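You operate a simulated robot arm through the tools that you are given. There is no shell and no other tool.

Carry out the task below with a simulated two-armed robot. There is one attempt and no reset: what you move stays moved.

TASK
Take the cloth rag from the top of the white bench and lay it out flat on the top of the yellow bench.

The check looks at the end state, three seconds after you hand in, the way a careful person would. Anything else that was tipped, shoved, dropped, spilled or broken makes it a failure. Flat cloth is picked up by pressing the open fingertips on it (5 to 10 N) and closing them slowly along it; thin cloth reads only 2 to 8 mm in the jaws.

THE ROBOT
Two 7-joint arms with two-finger parallel grippers on one trunk, on a base that moves. Base frame: it is fixed to the floor where the robot stands at the start and does not move with it; the origin is under the middle of the robot, x ahead of it, y to its left, z up. Units: cm, degrees, N and s.
The left shoulder is at the start at [5, 16.1, 109.8], the right one opposite. With the tool pointing down near the work surface each hand reaches from about 22 to 68 cm from the robot's upright axis, wherever it stands, measured 20 degrees to its own side. Places, roughly: cloth rag [275, -100, 75]; top of the yellow bench [160, -10, 80]. Payload 3.43 kg a hand.
The tool frame of a hand sits at the grasp point between the pads (the TCP): z along the fingers, y along the line on which they close. The tips reach 3 cm beyond it. Largest opening 9.4 cm; finger width 2.8, thickness 1; the body of the gripper, 5 by 9.6 cm, starts 5.5 cm behind the TCP.
Orientation is that of the tool frame in the base frame, as a unit quaternion [w, x, y, z]. With the fingers straight down and closing along the base's y, the tool's x points along the base's -x, its y along +y and its z along -z.

THE INTERFACE
- The arms move only by the tool servo_tool. It takes "left_targets", "right_targets" or both (then of equal length, played together; a hand with none holds still); each is a list of rows, each a list of 7 numbers: the shift along the tool's x, y, z in units of 25 mm (1.0 is 25 mm), then the turn, a rotation vector about the tool's x, y, z in units of 4 degrees (1.0 is 4 degrees), then the opening, from 0 (shut) to 1 (fully open). In form: [[dx, dy, dz, ax, ay, az, fingers], ...]. A call has 1 to 20 rows; each row shifts and turns the commanded pose from where the row before left it, along the tool's axes as they then stand. A call with a number of a shift or a turn outside -1 to 1 is refused whole. A row lasts 0.2 s, in which the tool goes at most 5 cm and 8.6 degrees; a call with a longer step from one row to the next is refused whole, and so is a gripper value outside its range. Where a pose cannot be reached the arm comes as near as it can. A force on the tool above 40 N (or 10 N above the force at the start of the call, whichever is more), or a blocked arm, ends the call early, and 0.2 s more pass. The fingers move at their own pace (about 4.5 cm/s each) and stop on an object; they squeeze with about 42 N. The grip force told is the motor's: it shows also when the fingers shut on nothing. Time passes only in rows, and 0.2 s behind the last, so rows that do not move let the fingers close. It gives the time, the measured TCP pose, the force on the tool (base axes), the opening and the grip force at its end, in the units of the frame above (readings bear some noise), with the torque about the TCP (base axes, N m) and any sound that the robot's microphone picked up, and new pictures: "show" is both (left out), scene, wrist or none (wrist: the cameras of the hands that moved).
- Cameras (640 x 400 px; columns grow to the right, rows downward): "scene" is now at [13.04, 1.25, 123.48]; the picture's right is [0.04, -1.00, 0.00], its down [-0.48, -0.02, -0.88] and it looks along [0.88, 0.04, -0.48] (base axes); focal length 262 px, centre (320, 200). "left" rides on the left gripper at [7.6, -1.4, -10.3] in its tool frame; the picture's right is [0.18, 0.98, 0.00], its down [-0.75, 0.14, -0.64] and it looks along [-0.63, 0.12, 0.77] (tool axes); focal length 243 px, centre (320, 200). "right" rides on the right gripper at [7.6, 1.4, -10.2] in its tool frame; the picture's right is [-0.18, 0.98, 0.00], its down [-0.75, -0.14, -0.64] and it looks along [-0.63, -0.12, 0.77] (tool axes); focal length 243 px, centre (320, 200). There is no depth. A picture from a camera that has moved, and an enlarged one, comes with that camera's place and axes in the base frame and with its lens. The place of the scene camera against the robot may be out by one fixed shift of up to 1.2 cm in any direction.
- raise_lower(by): slides the trunk up (or, below 0, down) by that many cm; the arms and the scene camera ride with it, the base frame stays. It gives what a move gives, with no picture.
- steer(legs): drives the robot by 1 to 6 legs, each [ahead, left, turn to the left] in cm, cm and degrees, along the robot's own axes; the way and the turn of a leg run together, so that a leg with both is an arc; at most 150 cm and 180 degrees a leg. The arms and the cameras ride along, it lands a little off, and it stops where it bumps. It gives what a move gives, and a new picture of the scene camera.
- turn_head(pan, tilt): turns the head with the scene camera to pan (to the left, within 80 degrees either way) and tilt (down, from -29 to 69), counted from straight ahead of the robot. It gives what a move gives, and a new picture of the scene camera.
- zoom(camera, box): a new picture of the part [left, top, right, bottom] of that camera's present view, enlarged. No time passes.
- finish_job(): hands the job in; it is judged then, once.

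Places have to be worked out from the pictures, the camera data and where the tool is seen. Open the grippers and draw the arms clear of the work before you hand the job in, unless the task says otherwise.

The tools are called as name(argument=value, ...) on one line, values as JSON. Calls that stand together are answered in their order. servo_tool: Moves the arms, as the interface text tells. Its arguments: {"type":"object","properties":{"left_targets":{"type":"array"},"right_targets":{"type":"array"},"show":{"type":"string","enum":["both","scene","wrist","none"]}},"required":[]} The other tools are called the same way: raise_lower (by) moves the trunk up or down; steer (legs) drives the base; turn_head (pan, tilt) turns the head that bears the scene camera; zoom (camera, box) takes an enlarged picture of a part of a camera's view; finish_job () hands the job in.

At the start:

```text
time_s: 0.0
left_position: [31.07, 15.38, 105.96]
left_tool_rot: [0.0, -0.001, 1.0, 0.0]
left_wrist_force: [0.6, 0.1, 0.0]
left_moment: [0.0, 0.0, 0.0]
left_grip_width: 9.38
left_grip_force: 0.0
right_position: [37.59, -16.29, 106.16]
right_tool_rot: [0.001, 0.001, 1.0, 0.0]
right_wrist_force: [0.5, -0.6, 0.2]
right_moment: [-0.04, 0.01, -0.03]
right_grip_width: 9.4
right_grip_force: 0.0
trunk travel left (down, up): [-12.5, 14.2]
robot x, y, heading: [-0.16, -0.09, 0.2]
head pan, tilt (commanded): [2.5, 28.6]
```

scene: 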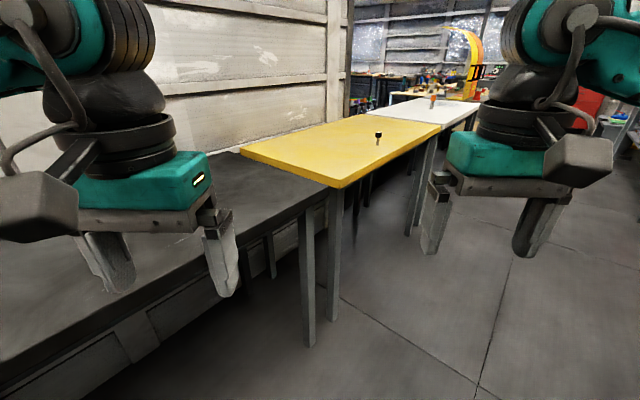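
right: 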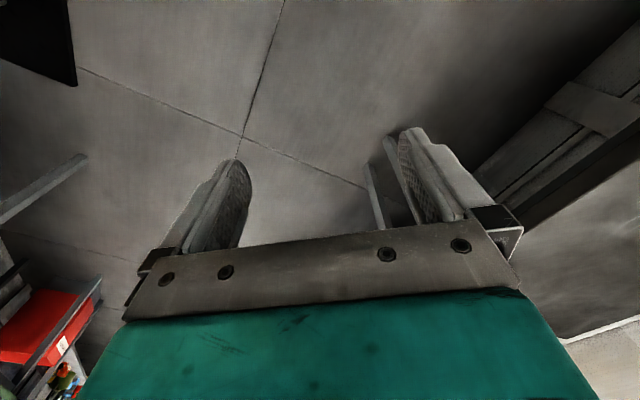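
left: 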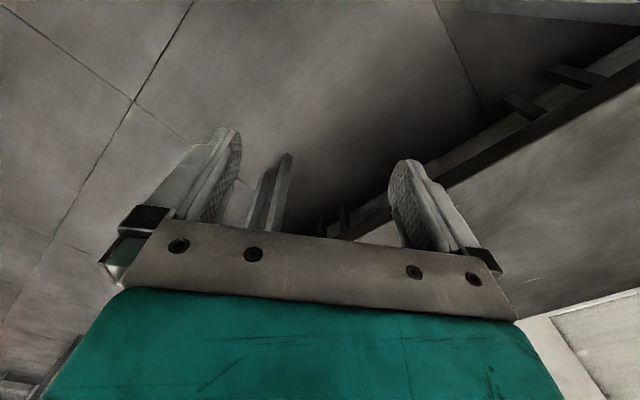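

The scene shows the yellow bench ahead and the white bench behind it. I zoom in on that area to understand the layout before moving.

zoom(camera="scene", box=[230, 60, 550, 260])

zoom(camera="scene", box=[350, 70, 510, 170])

```text
2.00 times, centred on (390, 160) of scene
camera zoom: at [13.04, 1.25, 123.48], right [0.04, -1.0, 0.0], down [-0.48, -0.02, -0.88], along [0.88, 0.04, -0.48], focal length 525 px, centre (180, 280)
```

zoom: 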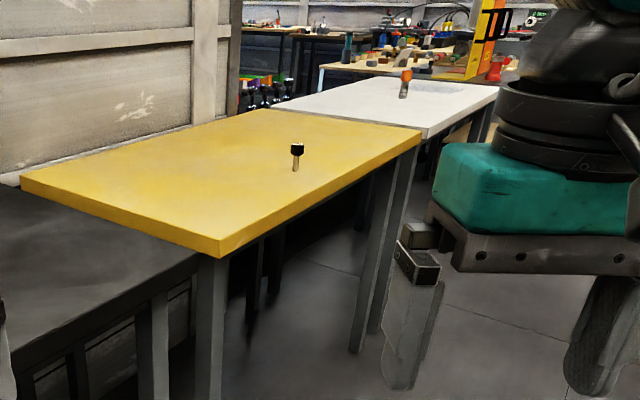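

```text
4.00 times, centred on (430, 120) of scene
camera zoom: at [13.04, 1.25, 123.48], right [0.04, -1.0, 0.0], down [-0.48, -0.02, -0.88], along [0.88, 0.04, -0.48], focal length 1049 px, centre (-120, 520)
```

zoom: 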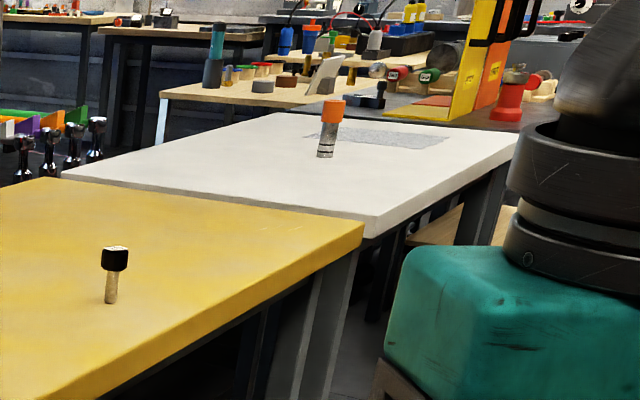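

The rag is the grey patch on the white bench behind an orange-capped upright item, and a black-headed item stands on the yellow bench. I turn the head right to check the aisle before driving.

turn_head(pan=-40, tilt=25)

```text
time_s: 1.1
left_position: [30.95, 15.4, 105.92]
left_tool_rot: [0.0, -0.001, 1.0, 0.0]
left_wrist_force: [0.4, -0.2, 0.4]
left_moment: [0.05, -0.02, -0.01]
left_grip_width: 9.41
left_grip_force: 0.0
right_position: [37.67, -16.19, 106.25]
right_tool_rot: [0.001, 0.0, 1.0, 0.0]
right_wrist_force: [-0.5, 1.2, -0.2]
right_moment: [0.02, 0.02, -0.01]
right_grip_width: 9.41
right_grip_force: 0.1
trunk travel left (down, up): [-12.5, 14.2]
robot x, y, heading: [0.17, 0.14, -0.3]
head pan, tilt (commanded): [-40.0, 25.0]
camera scene: at [11.01, -5.07, 124.05], right [-0.64, -0.77, 0.0], down [-0.32, 0.27, -0.91], along [0.69, -0.58, -0.42], focal length 262 px, centre (320, 200)
```

scene: 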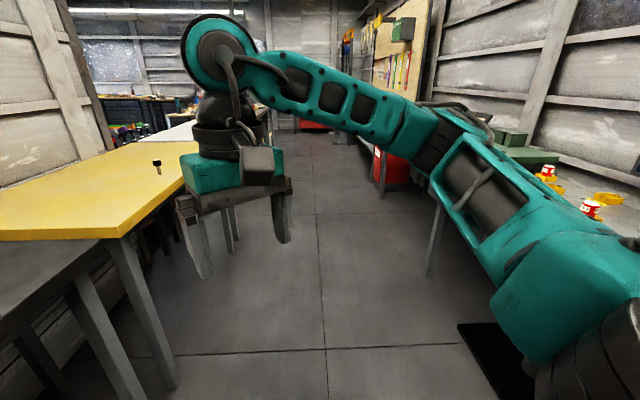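

The aisle runs along about (0.8, -0.6), roughly 145 cm wide, with the bench row on its left and me about 63 cm from the bench edge line. I turn 37° right and drive down the aisle part way.

steer(legs=[[0, 0, -37], [140, 0, 0]])

turn_head(pan=30, tilt=28)

```text
time_s: 9.8
left_position: [145.79, -89.97, 105.93]
left_tool_rot: [0.001, 0.314, 0.949, -0.001]
left_wrist_force: [0.4, -0.2, 0.3]
left_moment: [-0.02, -0.01, 0.0]
left_grip_width: 9.39
left_grip_force: 0.1
right_position: [132.07, -119.27, 106.26]
right_tool_rot: [0.0, 0.315, 0.949, 0.0]
right_wrist_force: [0.2, 0.5, -0.7]
right_moment: [0.02, -0.01, 0.01]
right_grip_width: 9.41
right_grip_force: 0.1
trunk travel left (down, up): [-12.5, 14.2]
robot x, y, heading: [111.76, -83.53, -37.0]
head pan, tilt (commanded): [-40.0, 25.0]
camera scene: at [116.96, -94.2, 124.05], right [-0.97, -0.23, 0.0], down [-0.1, 0.41, -0.91], along [0.21, -0.88, -0.42], focal length 262 px, centre (320, 200)
```

scene: 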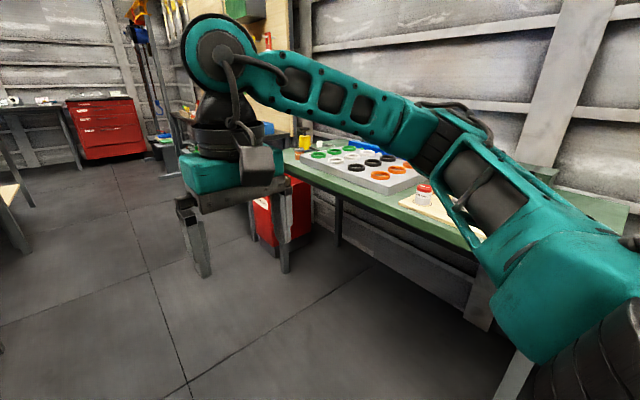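

```text
time_s: 11.2
left_position: [145.84, -90.01, 106.01]
left_tool_rot: [0.0, 0.315, 0.949, 0.0]
left_wrist_force: [0.1, -0.1, 0.9]
left_moment: [-0.01, 0.01, -0.01]
left_grip_width: 9.41
left_grip_force: 0.0
right_position: [132.12, -119.28, 106.21]
right_tool_rot: [0.0, 0.315, 0.949, 0.0]
right_wrist_force: [0.7, 0.5, 0.9]
right_moment: [-0.02, 0.0, -0.03]
right_grip_width: 9.41
right_grip_force: 0.1
trunk travel left (down, up): [-12.5, 14.2]
robot x, y, heading: [111.87, -83.78, -36.7]
head pan, tilt (commanded): [30.0, 28.0]
camera scene: at [123.9, -86.31, 123.57], right [-0.12, -0.99, 0.0], down [-0.47, 0.06, -0.88], along [0.88, -0.11, -0.47], focal length 262 px, centre (320, 200)
```

scene: 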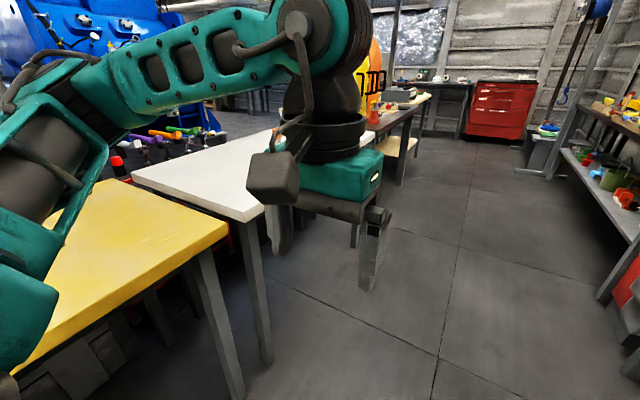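

The yellow bench's far front corner is near (191, -67) and the white bench follows it; I am ~61 cm from the edge line. I drive on ~120 cm and turn left to face the white bench.

steer(legs=[[120, 0, 0], [0, 0, 90]])

turn_head(pan=0, tilt=35)

```text
time_s: 21.1
left_position: [213.3, -121.3, 105.9]
left_tool_rot: [0.001, -0.447, 0.894, 0.0]
left_wrist_force: [0.4, -0.4, -0.3]
left_moment: [0.01, 0.01, 0.01]
left_grip_width: 9.39
left_grip_force: 0.2
right_position: [242.56, -135.29, 106.26]
right_tool_rot: [0.0, -0.446, 0.895, 0.0]
right_wrist_force: [0.4, -0.8, 0.3]
right_moment: [0.01, -0.01, 0.02]
right_grip_width: 9.41
right_grip_force: 0.1
trunk travel left (down, up): [-12.5, 14.2]
robot x, y, heading: [207.39, -155.74, 53.0]
head pan, tilt (commanded): [30.0, 28.0]
camera scene: at [210.38, -142.31, 123.57], right [0.99, -0.12, 0.0], down [-0.06, -0.47, -0.88], along [0.11, 0.88, -0.47], focal length 262 px, centre (320, 200)
```

scene: 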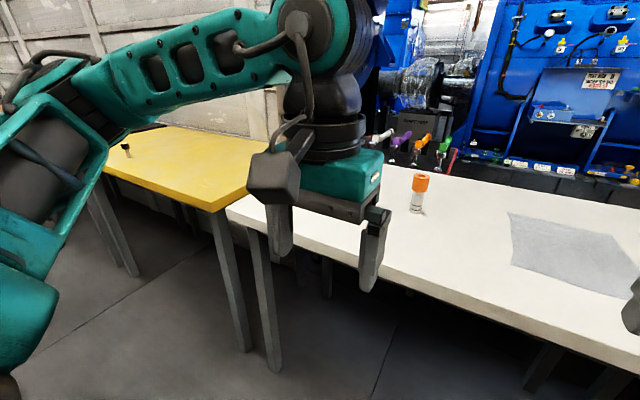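

```text
time_s: 22.0
left_position: [213.36, -121.36, 105.98]
left_tool_rot: [0.0, -0.447, 0.895, 0.0]
left_wrist_force: [0.2, -0.5, 0.3]
left_moment: [0.0, -0.01, -0.03]
left_grip_width: 9.42
left_grip_force: 0.0
right_position: [242.56, -135.16, 106.35]
right_tool_rot: [0.0, -0.447, 0.895, 0.0]
right_wrist_force: [0.9, -0.2, -0.4]
right_moment: [-0.03, 0.0, -0.01]
right_grip_width: 9.39
right_grip_force: 0.0
trunk travel left (down, up): [-12.5, 14.2]
robot x, y, heading: [206.83, -155.38, 52.9]
head pan, tilt (commanded): [0.0, 35.0]
camera scene: at [214.57, -144.32, 122.48], right [0.8, -0.6, 0.0], down [-0.34, -0.46, -0.82], along [0.49, 0.65, -0.57], focal length 262 px, centre (320, 200)
```

scene: 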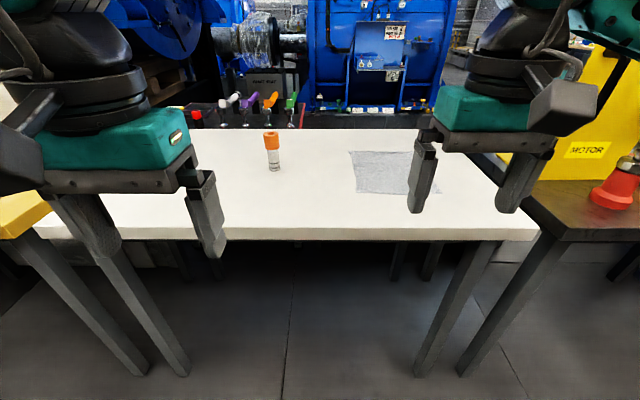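

The rag is now clear ahead-right, and a small orange-capped bottle stands to its left. I zoom in to read the rag's corners.

zoom(camera="scene", box=[240, 110, 480, 260])

```text
2.67 times, centred on (360, 185) of scene
camera zoom: at [214.57, -144.32, 122.48], right [0.8, -0.6, 0.0], down [-0.34, -0.46, -0.82], along [0.49, 0.65, -0.57], focal length 700 px, centre (213, 240)
```

zoom: 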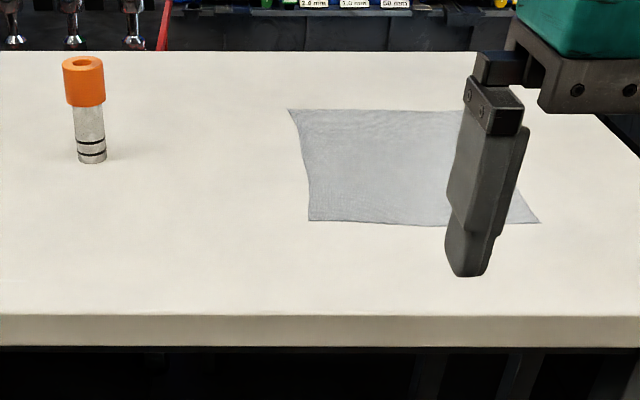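

I judge the rag at roughly 70–77 cm ahead of me, spanning about 9–33 cm to my right, with the bench front edge near 56–62 cm ahead (height of the top still uncertain, 80–85). I strafe right to centre on the rag and move closer.

steer(legs=[[0, -21, 0], [15, 0, 0]])

turn_head(pan=0, tilt=45)

```text
time_s: 25.5
left_position: [239.19, -122.0, 106.01]
left_tool_rot: [0.0, -0.448, 0.894, 0.001]
left_wrist_force: [0.3, 0.8, -0.1]
left_moment: [-0.02, 0.04, -0.03]
left_grip_width: 9.4
left_grip_force: 0.0
right_position: [268.32, -135.77, 106.28]
right_tool_rot: [0.0, -0.446, 0.895, 0.0]
right_wrist_force: [-0.5, -0.3, -0.5]
right_moment: [-0.01, 0.01, 0.05]
right_grip_width: 9.4
right_grip_force: 0.1
trunk travel left (down, up): [-12.5, 14.2]
robot x, y, heading: [232.78, -156.24, 53.2]
head pan, tilt (commanded): [0.0, 35.0]
camera scene: at [240.47, -144.99, 122.47], right [0.8, -0.6, 0.0], down [-0.34, -0.46, -0.82], along [0.49, 0.65, -0.57], focal length 262 px, centre (320, 200)
```

scene: 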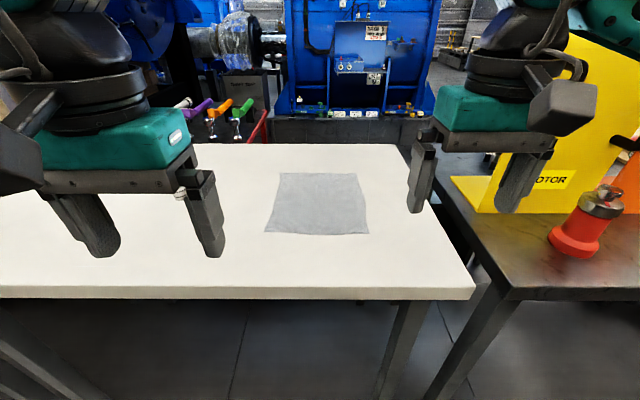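

```text
time_s: 26.2
left_position: [239.26, -122.14, 106.04]
left_tool_rot: [0.0, -0.448, 0.894, 0.001]
left_wrist_force: [-0.1, -0.1, 1.3]
left_moment: [-0.02, -0.05, 0.01]
left_grip_width: 9.36
left_grip_force: 0.1
right_position: [268.4, -135.85, 106.24]
right_tool_rot: [0.0, -0.446, 0.895, 0.0]
right_wrist_force: [-0.2, 0.4, -1.1]
right_moment: [0.0, 0.0, -0.03]
right_grip_width: 9.42
right_grip_force: 0.1
trunk travel left (down, up): [-12.5, 14.2]
robot x, y, heading: [232.69, -156.36, 52.9]
head pan, tilt (commanded): [0.0, 45.0]
camera scene: at [240.03, -145.57, 121.0], right [0.8, -0.6, 0.0], down [-0.42, -0.57, -0.71], along [0.42, 0.57, -0.71], focal length 262 px, centre (320, 200)
```

scene: 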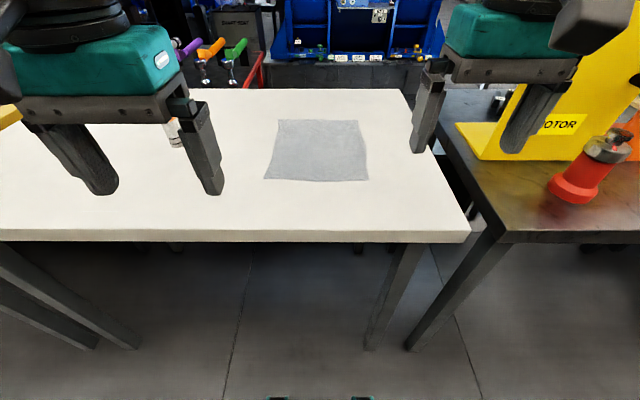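

The rag is about 21 × 25 cm; triangulating the two views puts the white top at z ≈ 85–86. The near rag edge is ~54 cm ahead and the bench edge ~41 cm; I nudge a little closer and centre, keeping clear of the bench.

steer(legs=[[4.5, 1.5, 0]])

zoom(camera="scene", box=[220, 80, 420, 205])

```text
time_s: 27.1
left_position: [240.6, -117.51, 105.97]
left_tool_rot: [0.001, -0.448, 0.894, 0.001]
left_wrist_force: [0.0, 0.8, -0.5]
left_moment: [-0.05, -0.02, -0.02]
left_grip_width: 9.43
left_grip_force: 0.1
right_position: [269.82, -131.29, 106.17]
right_tool_rot: [0.0, -0.447, 0.895, 0.0]
right_wrist_force: [0.3, 0.2, -0.7]
right_moment: [0.02, 0.0, 0.01]
right_grip_width: 9.39
right_grip_force: 0.0
trunk travel left (down, up): [-12.5, 14.2]
robot x, y, heading: [234.28, -151.54, 53.1]
head pan, tilt (commanded): [0.0, 45.0]
camera scene: at [241.54, -141.03, 120.99], right [0.8, -0.6, 0.0], down [-0.42, -0.57, -0.71], along [0.42, 0.57, -0.71], focal length 262 px, centre (320, 200)
```

scene: 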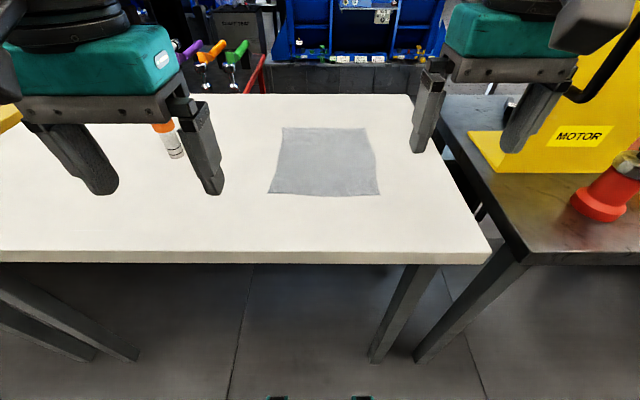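

```text
3.20 times, centred on (320, 142) of scene
camera zoom: at [241.54, -141.03, 120.99], right [0.8, -0.6, 0.0], down [-0.42, -0.57, -0.71], along [0.42, 0.57, -0.71], focal length 840 px, centre (320, 384)
```

zoom: 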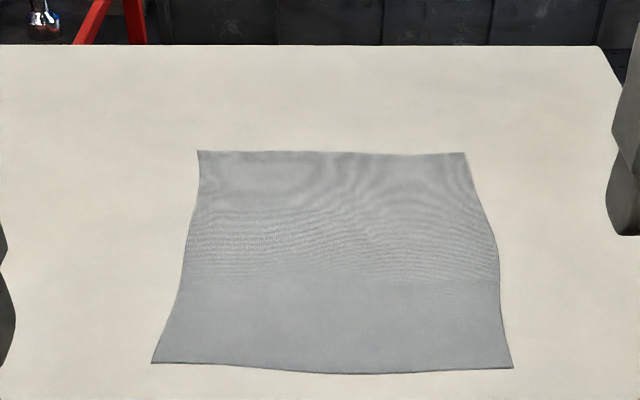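

The rag is centred: near edge ~50 cm ahead, spanning −10.8 to +11.2 cm laterally, 25 cm deep. I bring both open hands over its near corners, staying with the fingertips about 6 cm above the surface.

servo_tool(left_targets=[[-0.832, -0.31, 0.44, 0, 0, 0, 0.4], [-0.832, -0.31, 0.44, 0, 0, 0, 0.4], [-0.832, -0.31, 0.44, 0, 0, 0, 0.4], [-0.832, -0.31, 0.44, 0, 0, 0, 0.4], [-0.832, -0.31, 0.44, 0, 0, 0, 0.4], [-0.832, -0.31, 0.44, 0, 0, 0, 0.4], [-0.832, -0.31, 0.44, 0, 0, 0, 0.4], [-0.832, -0.31, 0.44, 0, 0, 0, 0.4], [-0.832, -0.31, 0.44, 0, 0, 0, 0.4], [-0.832, -0.31, 0.44, 0, 0, 0, 0.4], [0, 0, 0, 0, 0, 0, 0.4]], right_targets=[[-0.556, 0.34, 0.448, 0, 0, 0, 0.4], [-0.556, 0.34, 0.448, 0, 0, 0, 0.4], [-0.556, 0.34, 0.448, 0, 0, 0, 0.4], [-0.556, 0.34, 0.448, 0, 0, 0, 0.4], [-0.556, 0.34, 0.448, 0, 0, 0, 0.4], [-0.556, 0.34, 0.448, 0, 0, 0, 0.4], [-0.556, 0.34, 0.448, 0, 0, 0, 0.4], [-0.556, 0.34, 0.448, 0, 0, 0, 0.4], [-0.556, 0.34, 0.448, 0, 0, 0, 0.4], [-0.556, 0.34, 0.448, 0, 0, 0, 0.4], [0, 0, 0, 0, 0, 0, 0.4]])

```text
time_s: 29.5
left_position: [259.39, -105.63, 94.91]
left_tool_rot: [0.001, -0.448, 0.894, 0.0]
left_wrist_force: [0.4, 0.2, 0.3]
left_moment: [-0.03, 0.01, -0.02]
left_grip_width: 3.78
left_grip_force: 0.0
right_position: [271.32, -115.07, 95.02]
right_tool_rot: [0.001, -0.447, 0.895, 0.0]
right_wrist_force: [1.1, 0.4, -0.1]
right_moment: [-0.01, -0.02, 0.04]
right_grip_width: 3.76
right_grip_force: 0.1
trunk travel left (down, up): [-12.5, 14.2]
robot x, y, heading: [234.39, -151.71, 53.0]
head pan, tilt (commanded): [0.0, 45.0]
camera scene: at [241.52, -141.09, 121.0], right [0.8, -0.6, 0.0], down [-0.42, -0.57, -0.71], along [0.42, 0.57, -0.71], focal length 262 px, centre (320, 200)
camera right: at [265.77, -120.41, 105.42], right [-0.68, 0.74, 0.0], down [0.56, 0.52, 0.64], along [0.47, 0.43, -0.77], focal length 243 px, centre (320, 200)
camera left: at [255.97, -112.54, 105.23], right [-0.9, 0.44, 0.0], down [0.34, 0.69, 0.64], along [0.28, 0.58, -0.77], focal length 243 px, centre (320, 200)
```

scene: 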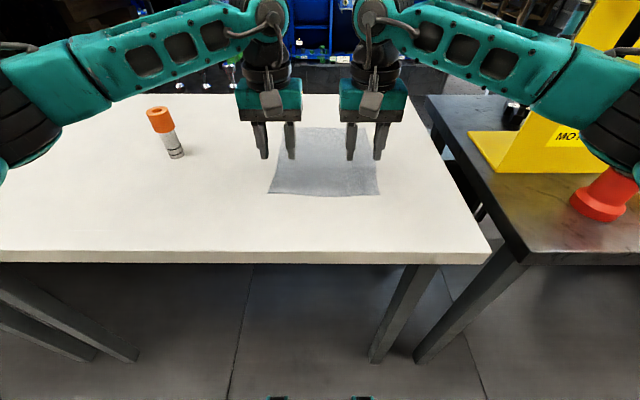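
right: 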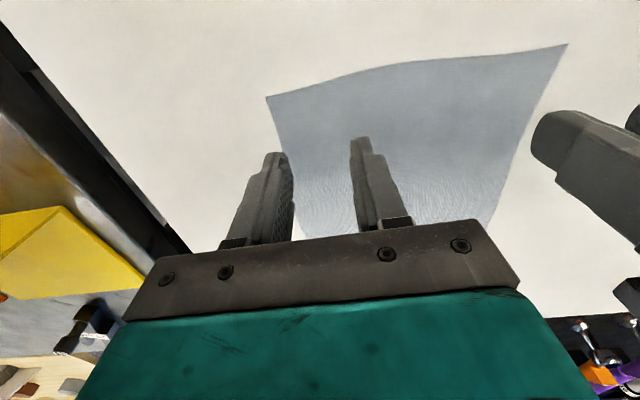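
left: 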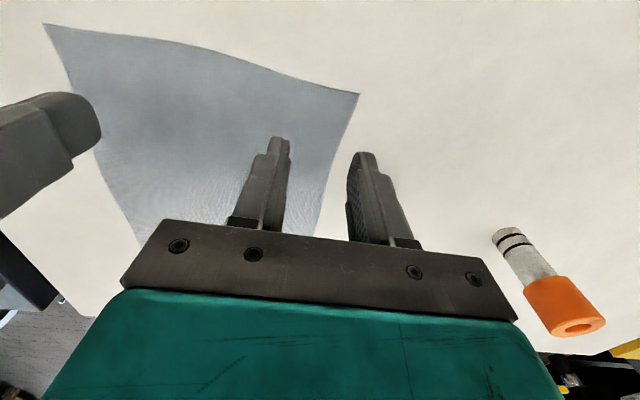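

The wrist cameras put the near-left corner at about (256.0, −106.4) and near-right at (272.6, −119.3), surface about z 86. The left hand sits a bit too near the left edge, so I shift it right, draw both back slightly, and lower to ~1 cm above the cloth.

servo_tool(left_targets=[[0.11, -0.16, 0.4, 0, 0, 0, 0.33], [0.11, -0.16, 0.4, 0, 0, 0, 0.33], [0.1, -0.16, 0.4, 0, 0, 0, 0.33], [0, 0, 0.4, 0, 0, 0, 0.33], [0, 0, 0.16, 0, 0, 0, 0.33], [0, 0, 0, 0, 0, 0, 0.33]], right_targets=[[0.11, -0.04, 0.4, 0, 0, 0, 0.33], [0.11, -0.04, 0.4, 0, 0, 0, 0.33], [0.1, -0.04, 0.4, 0, 0, 0, 0.33], [0, 0, 0.4, 0, 0, 0, 0.33], [0, 0, 0.2, 0, 0, 0, 0.33], [0, 0, 0, 0, 0, 0, 0.33]])

```text
time_s: 30.9
left_position: [259.89, -107.04, 90.5]
left_tool_rot: [0.001, -0.448, 0.894, 0.0]
left_wrist_force: [0.1, -0.7, -0.6]
left_moment: [-0.01, 0.01, 0.02]
left_grip_width: 3.09
left_grip_force: 0.1
right_position: [271.16, -116.05, 90.49]
right_tool_rot: [-0.001, -0.446, 0.895, 0.0]
right_wrist_force: [-0.2, 0.0, 0.0]
right_moment: [0.03, -0.04, 0.02]
right_grip_width: 3.1
right_grip_force: 0.0
trunk travel left (down, up): [-12.5, 14.2]
robot x, y, heading: [234.52, -151.58, 53.2]
head pan, tilt (commanded): [0.0, 45.0]
camera scene: at [241.53, -141.09, 121.0], right [0.8, -0.6, 0.0], down [-0.42, -0.57, -0.71], along [0.42, 0.57, -0.71], focal length 262 px, centre (320, 200)
camera right: at [265.55, -121.23, 100.92], right [-0.68, 0.74, 0.0], down [0.56, 0.52, 0.64], along [0.47, 0.43, -0.77], focal length 243 px, centre (320, 200)
camera left: at [256.46, -113.96, 100.88], right [-0.9, 0.44, 0.0], down [0.34, 0.69, 0.64], along [0.28, 0.58, -0.77], focal length 243 px, centre (320, 200)
```

scene: 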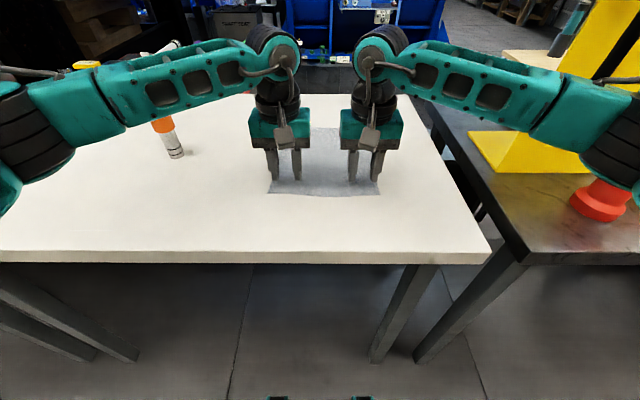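
right: 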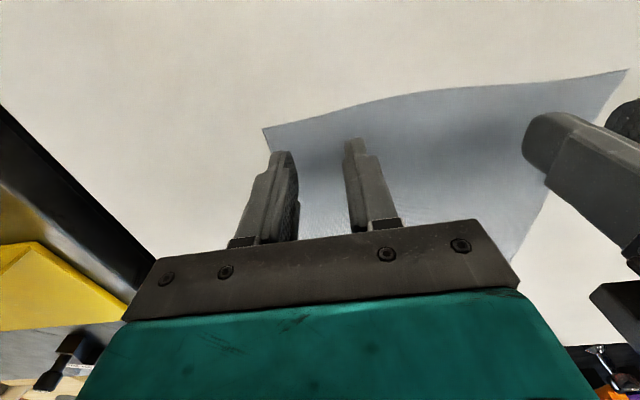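
left: 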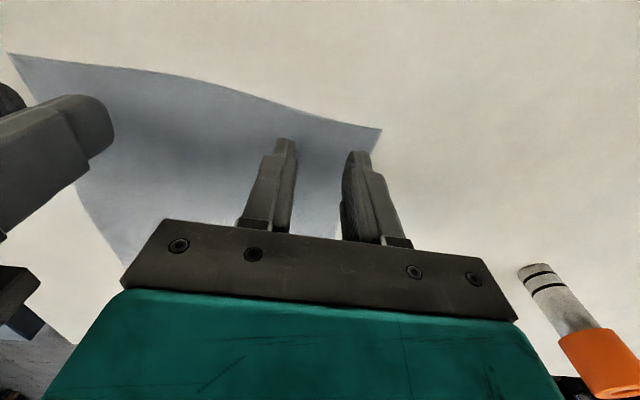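

Both hands are placed ~1.9 cm inside the near edge and ~3.5 cm from their side edges, fingertips ~1.5 cm above the surface. I lower in small steps until I feel contact.

servo_tool(left_targets=[[0, 0, 0.2, 0, 0, 0, 0.33], [0, 0, 0.2, 0, 0, 0, 0.33], [0, 0, 0.06, 0, 0, 0, 0.33], [0, 0, 0.0, 0, 0, 0, 0.33]], right_targets=[[0, 0, 0.2, 0, 0, 0, 0.33], [0, 0, 0.2, 0, 0, 0, 0.33], [0, 0, 0.06, 0, 0, 0, 0.33], [0, 0, 0.0, 0, 0, 0, 0.33]], show="none")

```text
time_s: 31.9
left_position: [259.91, -106.8, 89.46]
left_tool_rot: [0.001, -0.448, 0.894, 0.0]
left_wrist_force: [0.1, -0.2, 0.1]
left_moment: [-0.04, -0.01, 0.01]
left_grip_width: 3.1
left_grip_force: 0.1
right_position: [271.23, -116.01, 89.35]
right_tool_rot: [0.0, -0.446, 0.895, 0.0]
right_wrist_force: [-0.2, 1.2, 0.7]
right_moment: [0.03, 0.0, 0.0]
right_grip_width: 3.09
right_grip_force: 0.1
trunk travel left (down, up): [-12.5, 14.2]
robot x, y, heading: [234.59, -151.64, 53.3]
head pan, tilt (commanded): [0.0, 45.0]
```

No contact yet with the TCPs at about 89.4. I continue down in 1 mm steps.

servo_tool(left_targets=[[0, 0, 0.06, 0, 0, 0, 0.33], [0, 0, 0.06, 0, 0, 0, 0.33], [0, 0, 0.04, 0, 0, 0, 0.33], [0, 0, 0.0, 0, 0, 0, 0.33]], right_targets=[[0, 0, 0.06, 0, 0, 0, 0.33], [0, 0, 0.06, 0, 0, 0, 0.33], [0, 0, 0.04, 0, 0, 0, 0.33], [0, 0, 0.0, 0, 0, 0, 0.33]], show="none")

```text
time_s: 32.9
left_position: [259.94, -106.87, 88.95]
left_tool_rot: [0.001, -0.448, 0.894, 0.002]
left_wrist_force: [0.2, 0.0, 0.4]
left_moment: [-0.01, -0.02, 0.0]
left_grip_width: 3.11
left_grip_force: 0.1
right_position: [271.26, -115.95, 88.93]
right_tool_rot: [0.0, -0.447, 0.895, 0.0]
right_wrist_force: [1.0, -0.1, -0.9]
right_moment: [0.02, -0.02, -0.02]
right_grip_width: 3.09
right_grip_force: 0.1
trunk travel left (down, up): [-12.5, 14.2]
robot x, y, heading: [234.45, -151.65, 53.2]
head pan, tilt (commanded): [0.0, 45.0]
```

Still no contact at 88.9. I keep stepping down gently.

servo_tool(left_targets=[[0, 0, 0.06, 0, 0, 0, 0.33], [0, 0, 0.06, 0, 0, 0, 0.33], [0, 0, 0.04, 0, 0, 0, 0.33], [0, 0, 0.0, 0, 0, 0, 0.33]], right_targets=[[0, 0, 0.06, 0, 0, 0, 0.33], [0, 0, 0.06, 0, 0, 0, 0.33], [0, 0, 0.04, 0, 0, 0, 0.33], [0, 0, 0.0, 0, 0, 0, 0.33]], show="none")

```text
time_s: 33.9
left_position: [259.84, -106.92, 88.61]
left_tool_rot: [0.0, -0.448, 0.894, 0.0]
left_wrist_force: [1.0, -0.4, 0.4]
left_moment: [0.0, 0.03, 0.02]
left_grip_width: 3.11
left_grip_force: 0.0
right_position: [271.26, -115.9, 88.6]
right_tool_rot: [0.0, -0.447, 0.894, 0.0]
right_wrist_force: [0.3, -0.3, 0.3]
right_moment: [-0.03, 0.02, 0.02]
right_grip_width: 3.1
right_grip_force: 0.0
trunk travel left (down, up): [-12.5, 14.2]
robot x, y, heading: [234.32, -151.58, 53.2]
head pan, tilt (commanded): [0.0, 45.0]
```

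No contact at 88.6 either (tips ≈ 85.6). I step down further with the same small increments.

servo_tool(left_targets=[[0, 0, 0.06, 0, 0, 0, 0.33], [0, 0, 0.06, 0, 0, 0, 0.33], [0, 0, 0.04, 0, 0, 0, 0.33], [0, 0, 0.0, 0, 0, 0, 0.33]], right_targets=[[0, 0, 0.06, 0, 0, 0, 0.33], [0, 0, 0.06, 0, 0, 0, 0.33], [0, 0, 0.04, 0, 0, 0, 0.33], [0, 0, 0.0, 0, 0, 0, 0.33]], show="wrist")

```text
time_s: 34.9
left_position: [259.98, -106.84, 88.18]
left_tool_rot: [0.0, -0.447, 0.894, 0.0]
left_wrist_force: [0.4, 0.5, 0.7]
left_moment: [-0.01, 0.0, 0.01]
left_grip_width: 3.08
left_grip_force: 0.1
right_position: [271.24, -115.93, 88.2]
right_tool_rot: [-0.001, -0.447, 0.895, 0.001]
right_wrist_force: [-0.7, 0.8, 0.5]
right_moment: [0.01, 0.0, -0.02]
right_grip_width: 3.12
right_grip_force: 0.1
trunk travel left (down, up): [-12.5, 14.2]
robot x, y, heading: [234.06, -151.61, 53.1]
head pan, tilt (commanded): [0.0, 45.0]
camera right: at [265.57, -121.2, 98.6], right [-0.68, 0.74, 0.0], down [0.56, 0.52, 0.64], along [0.47, 0.43, -0.77], focal length 243 px, centre (320, 200)
camera left: at [256.47, -113.92, 98.57], right [-0.9, 0.44, 0.0], down [0.34, 0.69, 0.64], along [0.28, 0.58, -0.77], focal length 243 px, centre (320, 200)
```

right: 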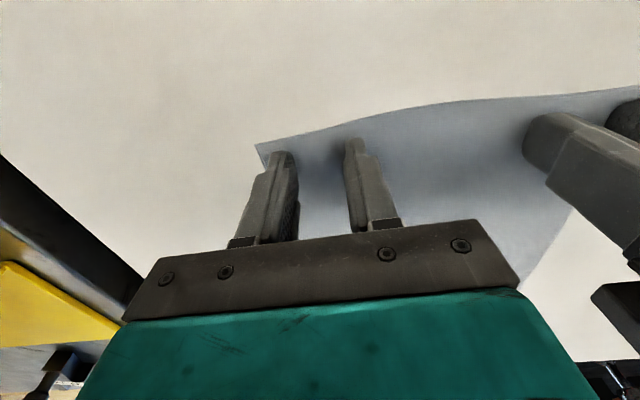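
left: 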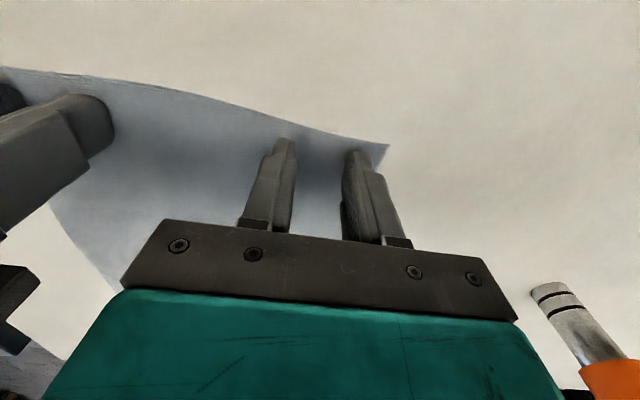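

Tips are now at about 85.2 and the shadows close in, so contact is near. I step down another few millimetres.

servo_tool(left_targets=[[0, 0, 0.04, 0, 0, 0, 0.33], [0, 0, 0.04, 0, 0, 0, 0.33], [0, 0, 0.04, 0, 0, 0, 0.33], [0, 0, 0.0, 0, 0, 0, 0.33]], right_targets=[[0, 0, 0.04, 0, 0, 0, 0.33], [0, 0, 0.04, 0, 0, 0, 0.33], [0, 0, 0.04, 0, 0, 0, 0.33], [0, 0, 0.0, 0, 0, 0, 0.33]], show="none")

```text
time_s: 35.9
left_position: [259.71, -106.83, 88.32]
left_tool_rot: [0.003, -0.448, 0.894, 0.001]
left_wrist_force: [0.9, 0.7, 9.1]
left_moment: [-0.02, 0.03, -0.05]
left_grip_width: 3.11
left_grip_force: 0.2
right_position: [271.24, -116.07, 88.09]
right_tool_rot: [0.003, -0.447, 0.894, 0.002]
right_wrist_force: [2.1, 0.9, 14.3]
right_moment: [-0.11, -0.06, 0.04]
right_grip_width: 3.06
right_grip_force: 0.1
trunk travel left (down, up): [-12.5, 14.2]
robot x, y, heading: [234.83, -152.32, 53.0]
head pan, tilt (commanded): [0.0, 45.0]
```

Contact: left 9 N, right 14 N, so the surface is at about z 85.2. I ease off slightly to ~7–9 N and close the fingers slowly.

servo_tool(left_targets=[[0, 0, -0.02, 0, 0, 0, 0.33], [0, 0, 0, 0, 0, 0, 0.31], [0, 0, 0, 0, 0, 0, 0.29], [0, 0, 0, 0, 0, 0, 0.27], [0, 0, 0, 0, 0, 0, 0.25], [0, 0, 0, 0, 0, 0, 0.23], [0, 0, 0, 0, 0, 0, 0.21], [0, 0, 0, 0, 0, 0, 0.19], [0, 0, 0, 0, 0, 0, 0.17], [0, 0, 0, 0, 0, 0, 0.15], [0, 0, 0, 0, 0, 0, 0.13], [0, 0, 0, 0, 0, 0, 0.11], [0, 0, 0, 0, 0, 0, 0.09], [0, 0, 0, 0, 0, 0, 0.07], [0, 0, 0, 0, 0, 0, 0.05], [0, 0, 0, 0, 0, 0, 0.03], [0, 0, 0, 0, 0, 0, 0.01], [0, 0, 0, 0, 0, 0, 0], [0, 0, 0, 0, 0, 0, 0], [0, 0, 0, 0, 0, 0, 0]], right_targets=[[0, 0, -0.045, 0, 0, 0, 0.33], [0, 0, 0, 0, 0, 0, 0.31], [0, 0, 0, 0, 0, 0, 0.29], [0, 0, 0, 0, 0, 0, 0.27], [0, 0, 0, 0, 0, 0, 0.25], [0, 0, 0, 0, 0, 0, 0.23], [0, 0, 0, 0, 0, 0, 0.21], [0, 0, 0, 0, 0, 0, 0.19], [0, 0, 0, 0, 0, 0, 0.17], [0, 0, 0, 0, 0, 0, 0.15], [0, 0, 0, 0, 0, 0, 0.13], [0, 0, 0, 0, 0, 0, 0.11], [0, 0, 0, 0, 0, 0, 0.09], [0, 0, 0, 0, 0, 0, 0.07], [0, 0, 0, 0, 0, 0, 0.05], [0, 0, 0, 0, 0, 0, 0.03], [0, 0, 0, 0, 0, 0, 0.01], [0, 0, 0, 0, 0, 0, 0], [0, 0, 0, 0, 0, 0, 0], [0, 0, 0, 0, 0, 0, 0]], show="both")

```text
time_s: 40.1
left_position: [259.71, -106.97, 88.07]
left_tool_rot: [0.002, -0.448, 0.894, 0.001]
left_wrist_force: [4.3, -3.1, 8.9]
left_moment: [-0.13, -0.12, 0.06]
left_grip_width: 0.15
left_grip_force: 36.5
right_position: [271.15, -116.05, 88.22]
right_tool_rot: [0.002, -0.447, 0.895, 0.0]
right_wrist_force: [-1.3, 0.9, 19.8]
right_moment: [-0.07, 0.19, -0.01]
right_grip_width: 0.0
right_grip_force: 33.2
trunk travel left (down, up): [-12.5, 14.2]
robot x, y, heading: [234.16, -151.66, 53.3]
head pan, tilt (commanded): [0.0, 45.0]
camera scene: at [241.42, -141.26, 121.03], right [0.8, -0.6, 0.0], down [-0.42, -0.56, -0.71], along [0.43, 0.57, -0.71], focal length 262 px, centre (320, 200)
camera right: at [265.49, -121.32, 98.53], right [-0.68, 0.74, 0.0], down [0.56, 0.52, 0.64], along [0.47, 0.44, -0.76], focal length 243 px, centre (320, 200)
camera left: at [256.38, -114.05, 98.42], right [-0.9, 0.44, 0.0], down [0.34, 0.69, 0.65], along [0.28, 0.58, -0.76], focal length 243 px, centre (320, 200)
```

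scene: 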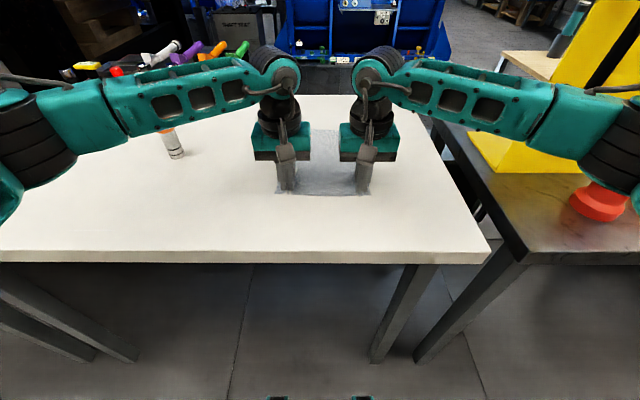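
right: 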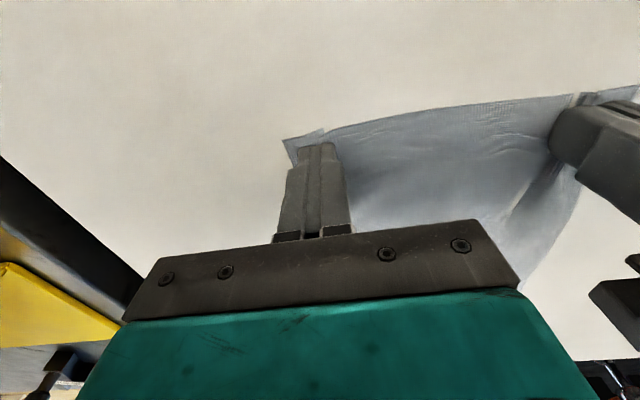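
left: 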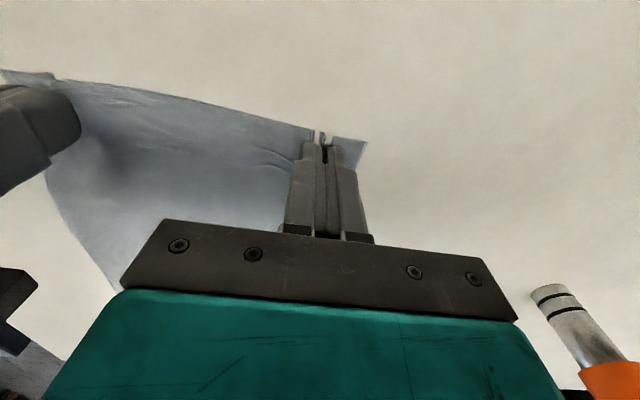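

The left jaws read 0.15 cm and the right 0.0 cm. I zoom in on both wrist views to see whether cloth is caught.

zoom(camera="right", box=[250, 80, 410, 250])

zoom(camera="left", box=[250, 80, 410, 250])

```text
2.35 times, centred on (330, 165) of right
camera zoom: at [265.49, -121.32, 98.53], right [-0.68, 0.74, 0.0], down [0.56, 0.52, 0.64], along [0.47, 0.44, -0.76], focal length 571 px, centre (296, 282)
```

zoom: 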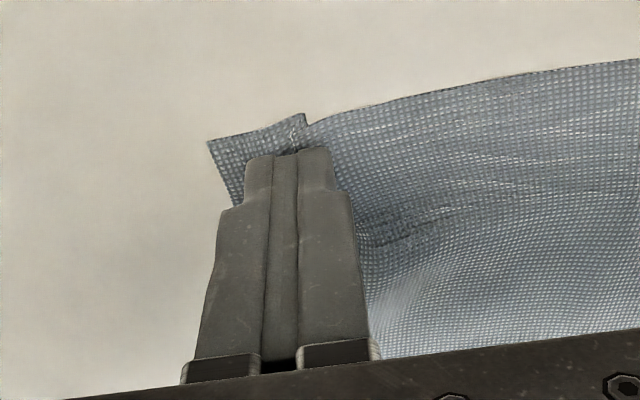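

```text
2.35 times, centred on (330, 165) of left
camera zoom: at [256.38, -114.05, 98.42], right [-0.9, 0.44, 0.0], down [0.34, 0.69, 0.65], along [0.28, 0.58, -0.76], focal length 571 px, centre (296, 282)
```

zoom: 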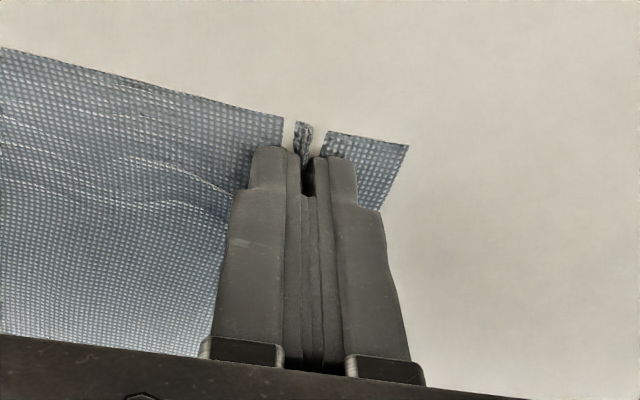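

Cloth is clearly folded between the left jaws; the right shows only a small fold at the tip. I lift both 2 cm to test.

servo_tool(left_targets=[[0, 0, -0.2, 0, 0, 0, 0], [0, 0, -0.2, 0, 0, 0, 0], [0, 0, -0.2, 0, 0, 0, 0], [0, 0, -0.2, 0, 0, 0, 0], [0, 0, 0, 0, 0, 0, 0]], right_targets=[[0, 0, -0.2, 0, 0, 0, 0], [0, 0, -0.2, 0, 0, 0, 0], [0, 0, -0.2, 0, 0, 0, 0], [0, 0, -0.2, 0, 0, 0, 0], [0, 0, 0, 0, 0, 0, 0]], show="both")

```text
time_s: 41.3
left_position: [259.79, -106.94, 89.96]
left_tool_rot: [0.001, -0.448, 0.894, 0.001]
left_wrist_force: [-0.3, 0.1, -0.2]
left_moment: [-0.02, 0.0, 0.0]
left_grip_width: 0.19
left_grip_force: 36.8
right_position: [271.27, -115.94, 89.89]
right_tool_rot: [0.001, -0.447, 0.895, 0.0]
right_wrist_force: [0.0, 0.5, -0.6]
right_moment: [0.01, 0.06, 0.01]
right_grip_width: 0.0
right_grip_force: 33.3
trunk travel left (down, up): [-12.5, 14.2]
robot x, y, heading: [234.27, -151.8, 53.0]
head pan, tilt (commanded): [0.0, 45.0]
camera scene: at [241.53, -141.09, 120.99], right [0.8, -0.6, 0.0], down [-0.42, -0.57, -0.71], along [0.42, 0.57, -0.71], focal length 262 px, centre (320, 200)
camera right: at [265.56, -121.22, 100.42], right [-0.68, 0.74, 0.0], down [0.56, 0.52, 0.64], along [0.47, 0.43, -0.77], focal length 243 px, centre (320, 200)
camera left: at [256.47, -113.9, 100.32], right [-0.9, 0.44, 0.0], down [0.34, 0.69, 0.64], along [0.28, 0.58, -0.77], focal length 243 px, centre (320, 200)
```

scene: 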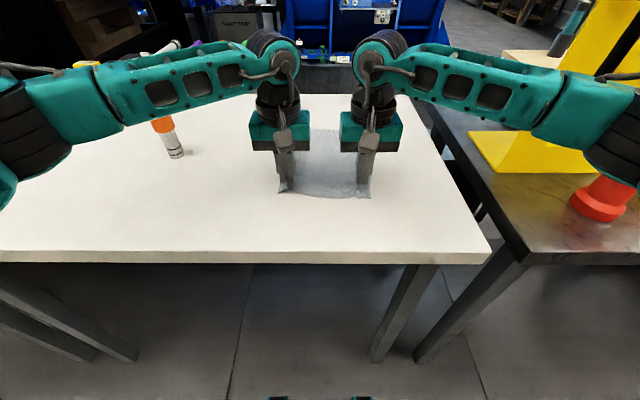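
right: 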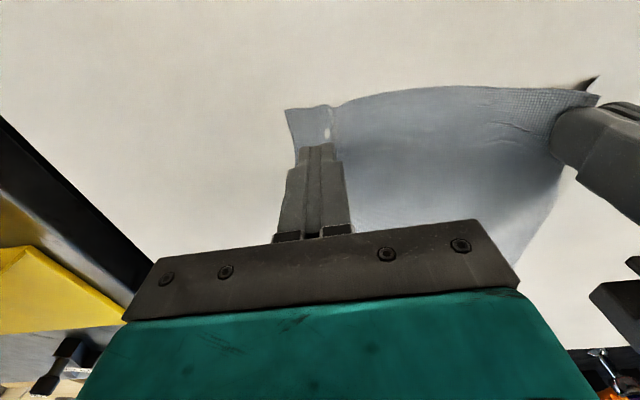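
left: 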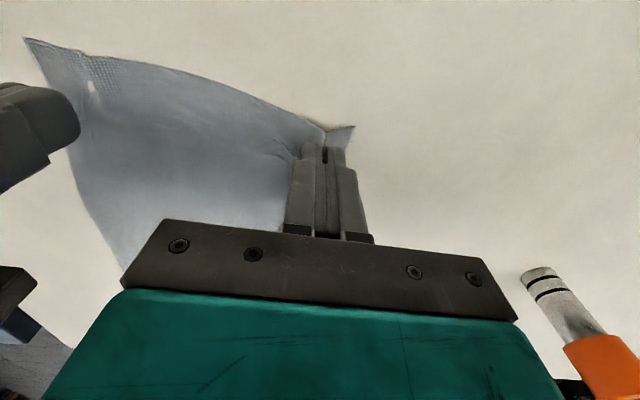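

The left hand holds its corner; the right slipped out. I lower the left back near the surface and reopen the right a bit above, shifted 1.5 cm inward to have cloth under both its fingers.

servo_tool(left_targets=[[0, 0, 0.15, 0, 0, 0, 0], [0, 0, 0.15, 0, 0, 0, 0], [0, 0, 0.15, 0, 0, 0, 0], [0, 0, 0.05, 0, 0, 0, 0], [0, 0, 0, 0, 0, 0, 0], [0, 0, 0, 0, 0, 0, 0]], right_targets=[[0, 0, -0.2, 0, 0, 0, 0.1], [0, 0, 0, 0, 0, 0, 0.3], [0.15, 0.3, 0, 0, 0, 0, 0.4], [0.15, 0.25, 0, 0, 0, 0, 0.4], [0, 0, 0, 0, 0, 0, 0.4], [0, 0, 0, 0, 0, 0, 0.4]], show="wrist")

```text
time_s: 42.7
left_position: [259.87, -106.8, 88.79]
left_tool_rot: [0.001, -0.448, 0.894, -0.001]
left_wrist_force: [0.2, -0.4, -0.7]
left_moment: [-0.01, 0.03, -0.01]
left_grip_width: 0.17
left_grip_force: 36.2
right_position: [269.64, -115.85, 90.55]
right_tool_rot: [0.0, -0.447, 0.894, -0.001]
right_wrist_force: [-0.5, -0.7, 0.6]
right_moment: [0.01, 0.04, 0.05]
right_grip_width: 3.78
right_grip_force: 0.0
trunk travel left (down, up): [-12.5, 14.2]
robot x, y, heading: [234.34, -151.62, 52.9]
head pan, tilt (commanded): [0.0, 45.0]
camera right: at [263.95, -120.94, 100.91], right [-0.68, 0.74, 0.0], down [0.56, 0.52, 0.64], along [0.47, 0.43, -0.77], focal length 243 px, centre (320, 200)
camera left: at [256.46, -113.91, 99.01], right [-0.9, 0.44, 0.0], down [0.34, 0.69, 0.64], along [0.28, 0.58, -0.77], focal length 243 px, centre (320, 200)
```

right: 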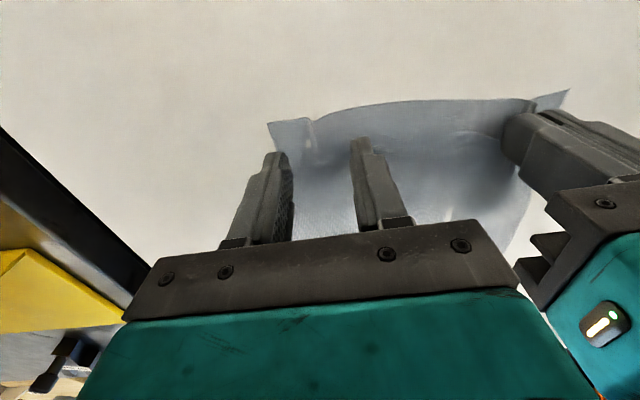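
left: 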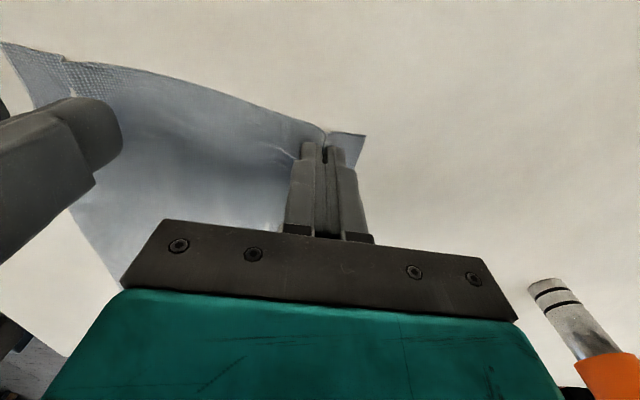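

The right fingers now straddle the small existing fold, with the corner about 3 cm outside. I shift slightly more inward and lower to just above contact.

servo_tool(right_targets=[[0, 0.16, 0.25, 0, 0, 0, 0.38], [0, 0, 0.25, 0, 0, 0, 0.38], [0, 0, 0.25, 0, 0, 0, 0.38], [0, 0, 0.1, 0, 0, 0, 0.38], [0, 0, 0.06, 0, 0, 0, 0.38], [0, 0, 0.06, 0, 0, 0, 0.38], [0, 0, 0, 0, 0, 0, 0.38]], show="none")

```text
time_s: 44.3
left_position: [259.83, -106.97, 88.72]
left_tool_rot: [0.002, -0.448, 0.894, 0.001]
left_wrist_force: [-0.4, -1.2, -0.7]
left_moment: [0.02, 0.02, -0.01]
left_grip_width: 0.19
left_grip_force: 35.6
right_position: [269.17, -115.47, 88.1]
right_tool_rot: [0.0, -0.446, 0.895, 0.0]
right_wrist_force: [-0.2, -0.4, 2.7]
right_moment: [-0.02, 0.0, 0.01]
right_grip_width: 3.58
right_grip_force: 0.1
trunk travel left (down, up): [-12.5, 14.2]
robot x, y, heading: [234.57, -151.76, 53.0]
head pan, tilt (commanded): [0.0, 45.0]
```

Light touch of 2.7 N on the right. I press about 1.2 mm further to reach 7–8 N.

servo_tool(right_targets=[[0, 0, 0.03, 0, 0, 0, 0.38], [0, 0, 0.02, 0, 0, 0, 0.38], [0, 0, 0, 0, 0, 0, 0.38]], show="wrist")

```text
time_s: 45.1
left_position: [259.67, -106.93, 88.78]
left_tool_rot: [0.001, -0.448, 0.894, 0.001]
left_wrist_force: [-0.1, -0.4, 0.6]
left_moment: [0.01, 0.02, 0.0]
left_grip_width: 0.18
left_grip_force: 36.7
right_position: [269.42, -115.43, 88.08]
right_tool_rot: [0.001, -0.446, 0.895, 0.001]
right_wrist_force: [0.1, 1.4, 13.1]
right_moment: [-0.13, -0.05, 0.05]
right_grip_width: 3.58
right_grip_force: 0.2
trunk travel left (down, up): [-12.5, 14.2]
robot x, y, heading: [233.97, -151.63, 53.2]
head pan, tilt (commanded): [0.0, 45.0]
camera right: at [263.65, -120.75, 98.5], right [-0.68, 0.74, 0.0], down [0.56, 0.52, 0.64], along [0.47, 0.44, -0.76], focal length 243 px, centre (320, 200)
```

right: 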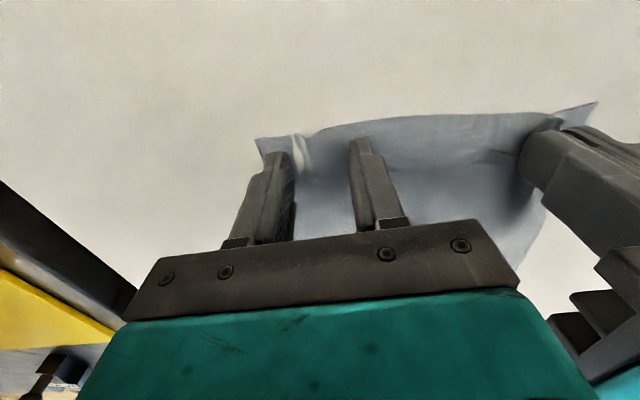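

13 N now; I back off 0.6 mm and close slowly half way, checking force and view.

servo_tool(right_targets=[[0, 0, -0.02, 0, 0, 0, 0.37], [0, 0, 0, 0, 0, 0, 0.35], [0, 0, 0, 0, 0, 0, 0.33], [0, 0, 0, 0, 0, 0, 0.31], [0, 0, 0, 0, 0, 0, 0.29], [0, 0, 0, 0, 0, 0, 0.27], [0, 0, 0, 0, 0, 0, 0.25], [0, 0, 0, 0, 0, 0, 0.23], [0, 0, 0, 0, 0, 0, 0.21], [0, 0, 0, 0, 0, 0, 0.19], [0, 0, 0, 0, 0, 0, 0.17], [0, 0, 0, 0, 0, 0, 0.15]], show="wrist")

zoom(camera="right", box=[230, 80, 430, 250])

```text
time_s: 47.7
left_position: [259.76, -106.91, 88.91]
left_tool_rot: [0.002, -0.448, 0.894, 0.0]
left_wrist_force: [1.1, -1.5, 0.2]
left_moment: [-0.02, -0.02, 0.01]
left_grip_width: 0.17
left_grip_force: 36.9
right_position: [269.26, -115.47, 88.11]
right_tool_rot: [0.001, -0.448, 0.894, 0.0]
right_wrist_force: [-2.2, 2.5, 18.3]
right_moment: [-0.1, 0.02, -0.02]
right_grip_width: 1.36
right_grip_force: 0.1
trunk travel left (down, up): [-12.5, 14.2]
robot x, y, heading: [234.35, -151.69, 53.2]
head pan, tilt (commanded): [0.0, 45.0]
camera right: at [263.6, -120.77, 98.51], right [-0.68, 0.74, 0.0], down [0.56, 0.52, 0.64], along [0.47, 0.44, -0.77], focal length 243 px, centre (320, 200)
```

right: 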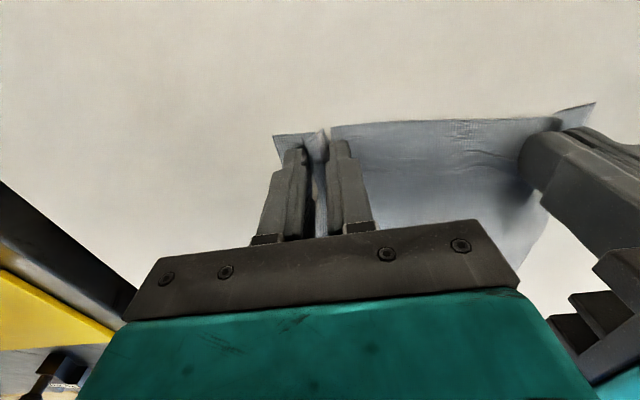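

```text
2.35 times, centred on (330, 165) of right
camera zoom: at [263.6, -120.77, 98.51], right [-0.68, 0.74, 0.0], down [0.56, 0.52, 0.64], along [0.47, 0.44, -0.77], focal length 571 px, centre (296, 282)
```

zoom: 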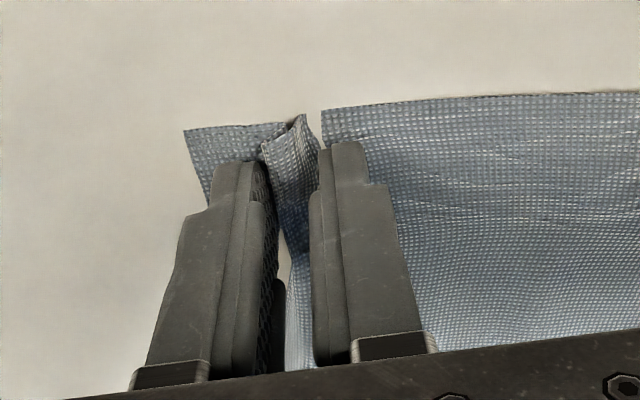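

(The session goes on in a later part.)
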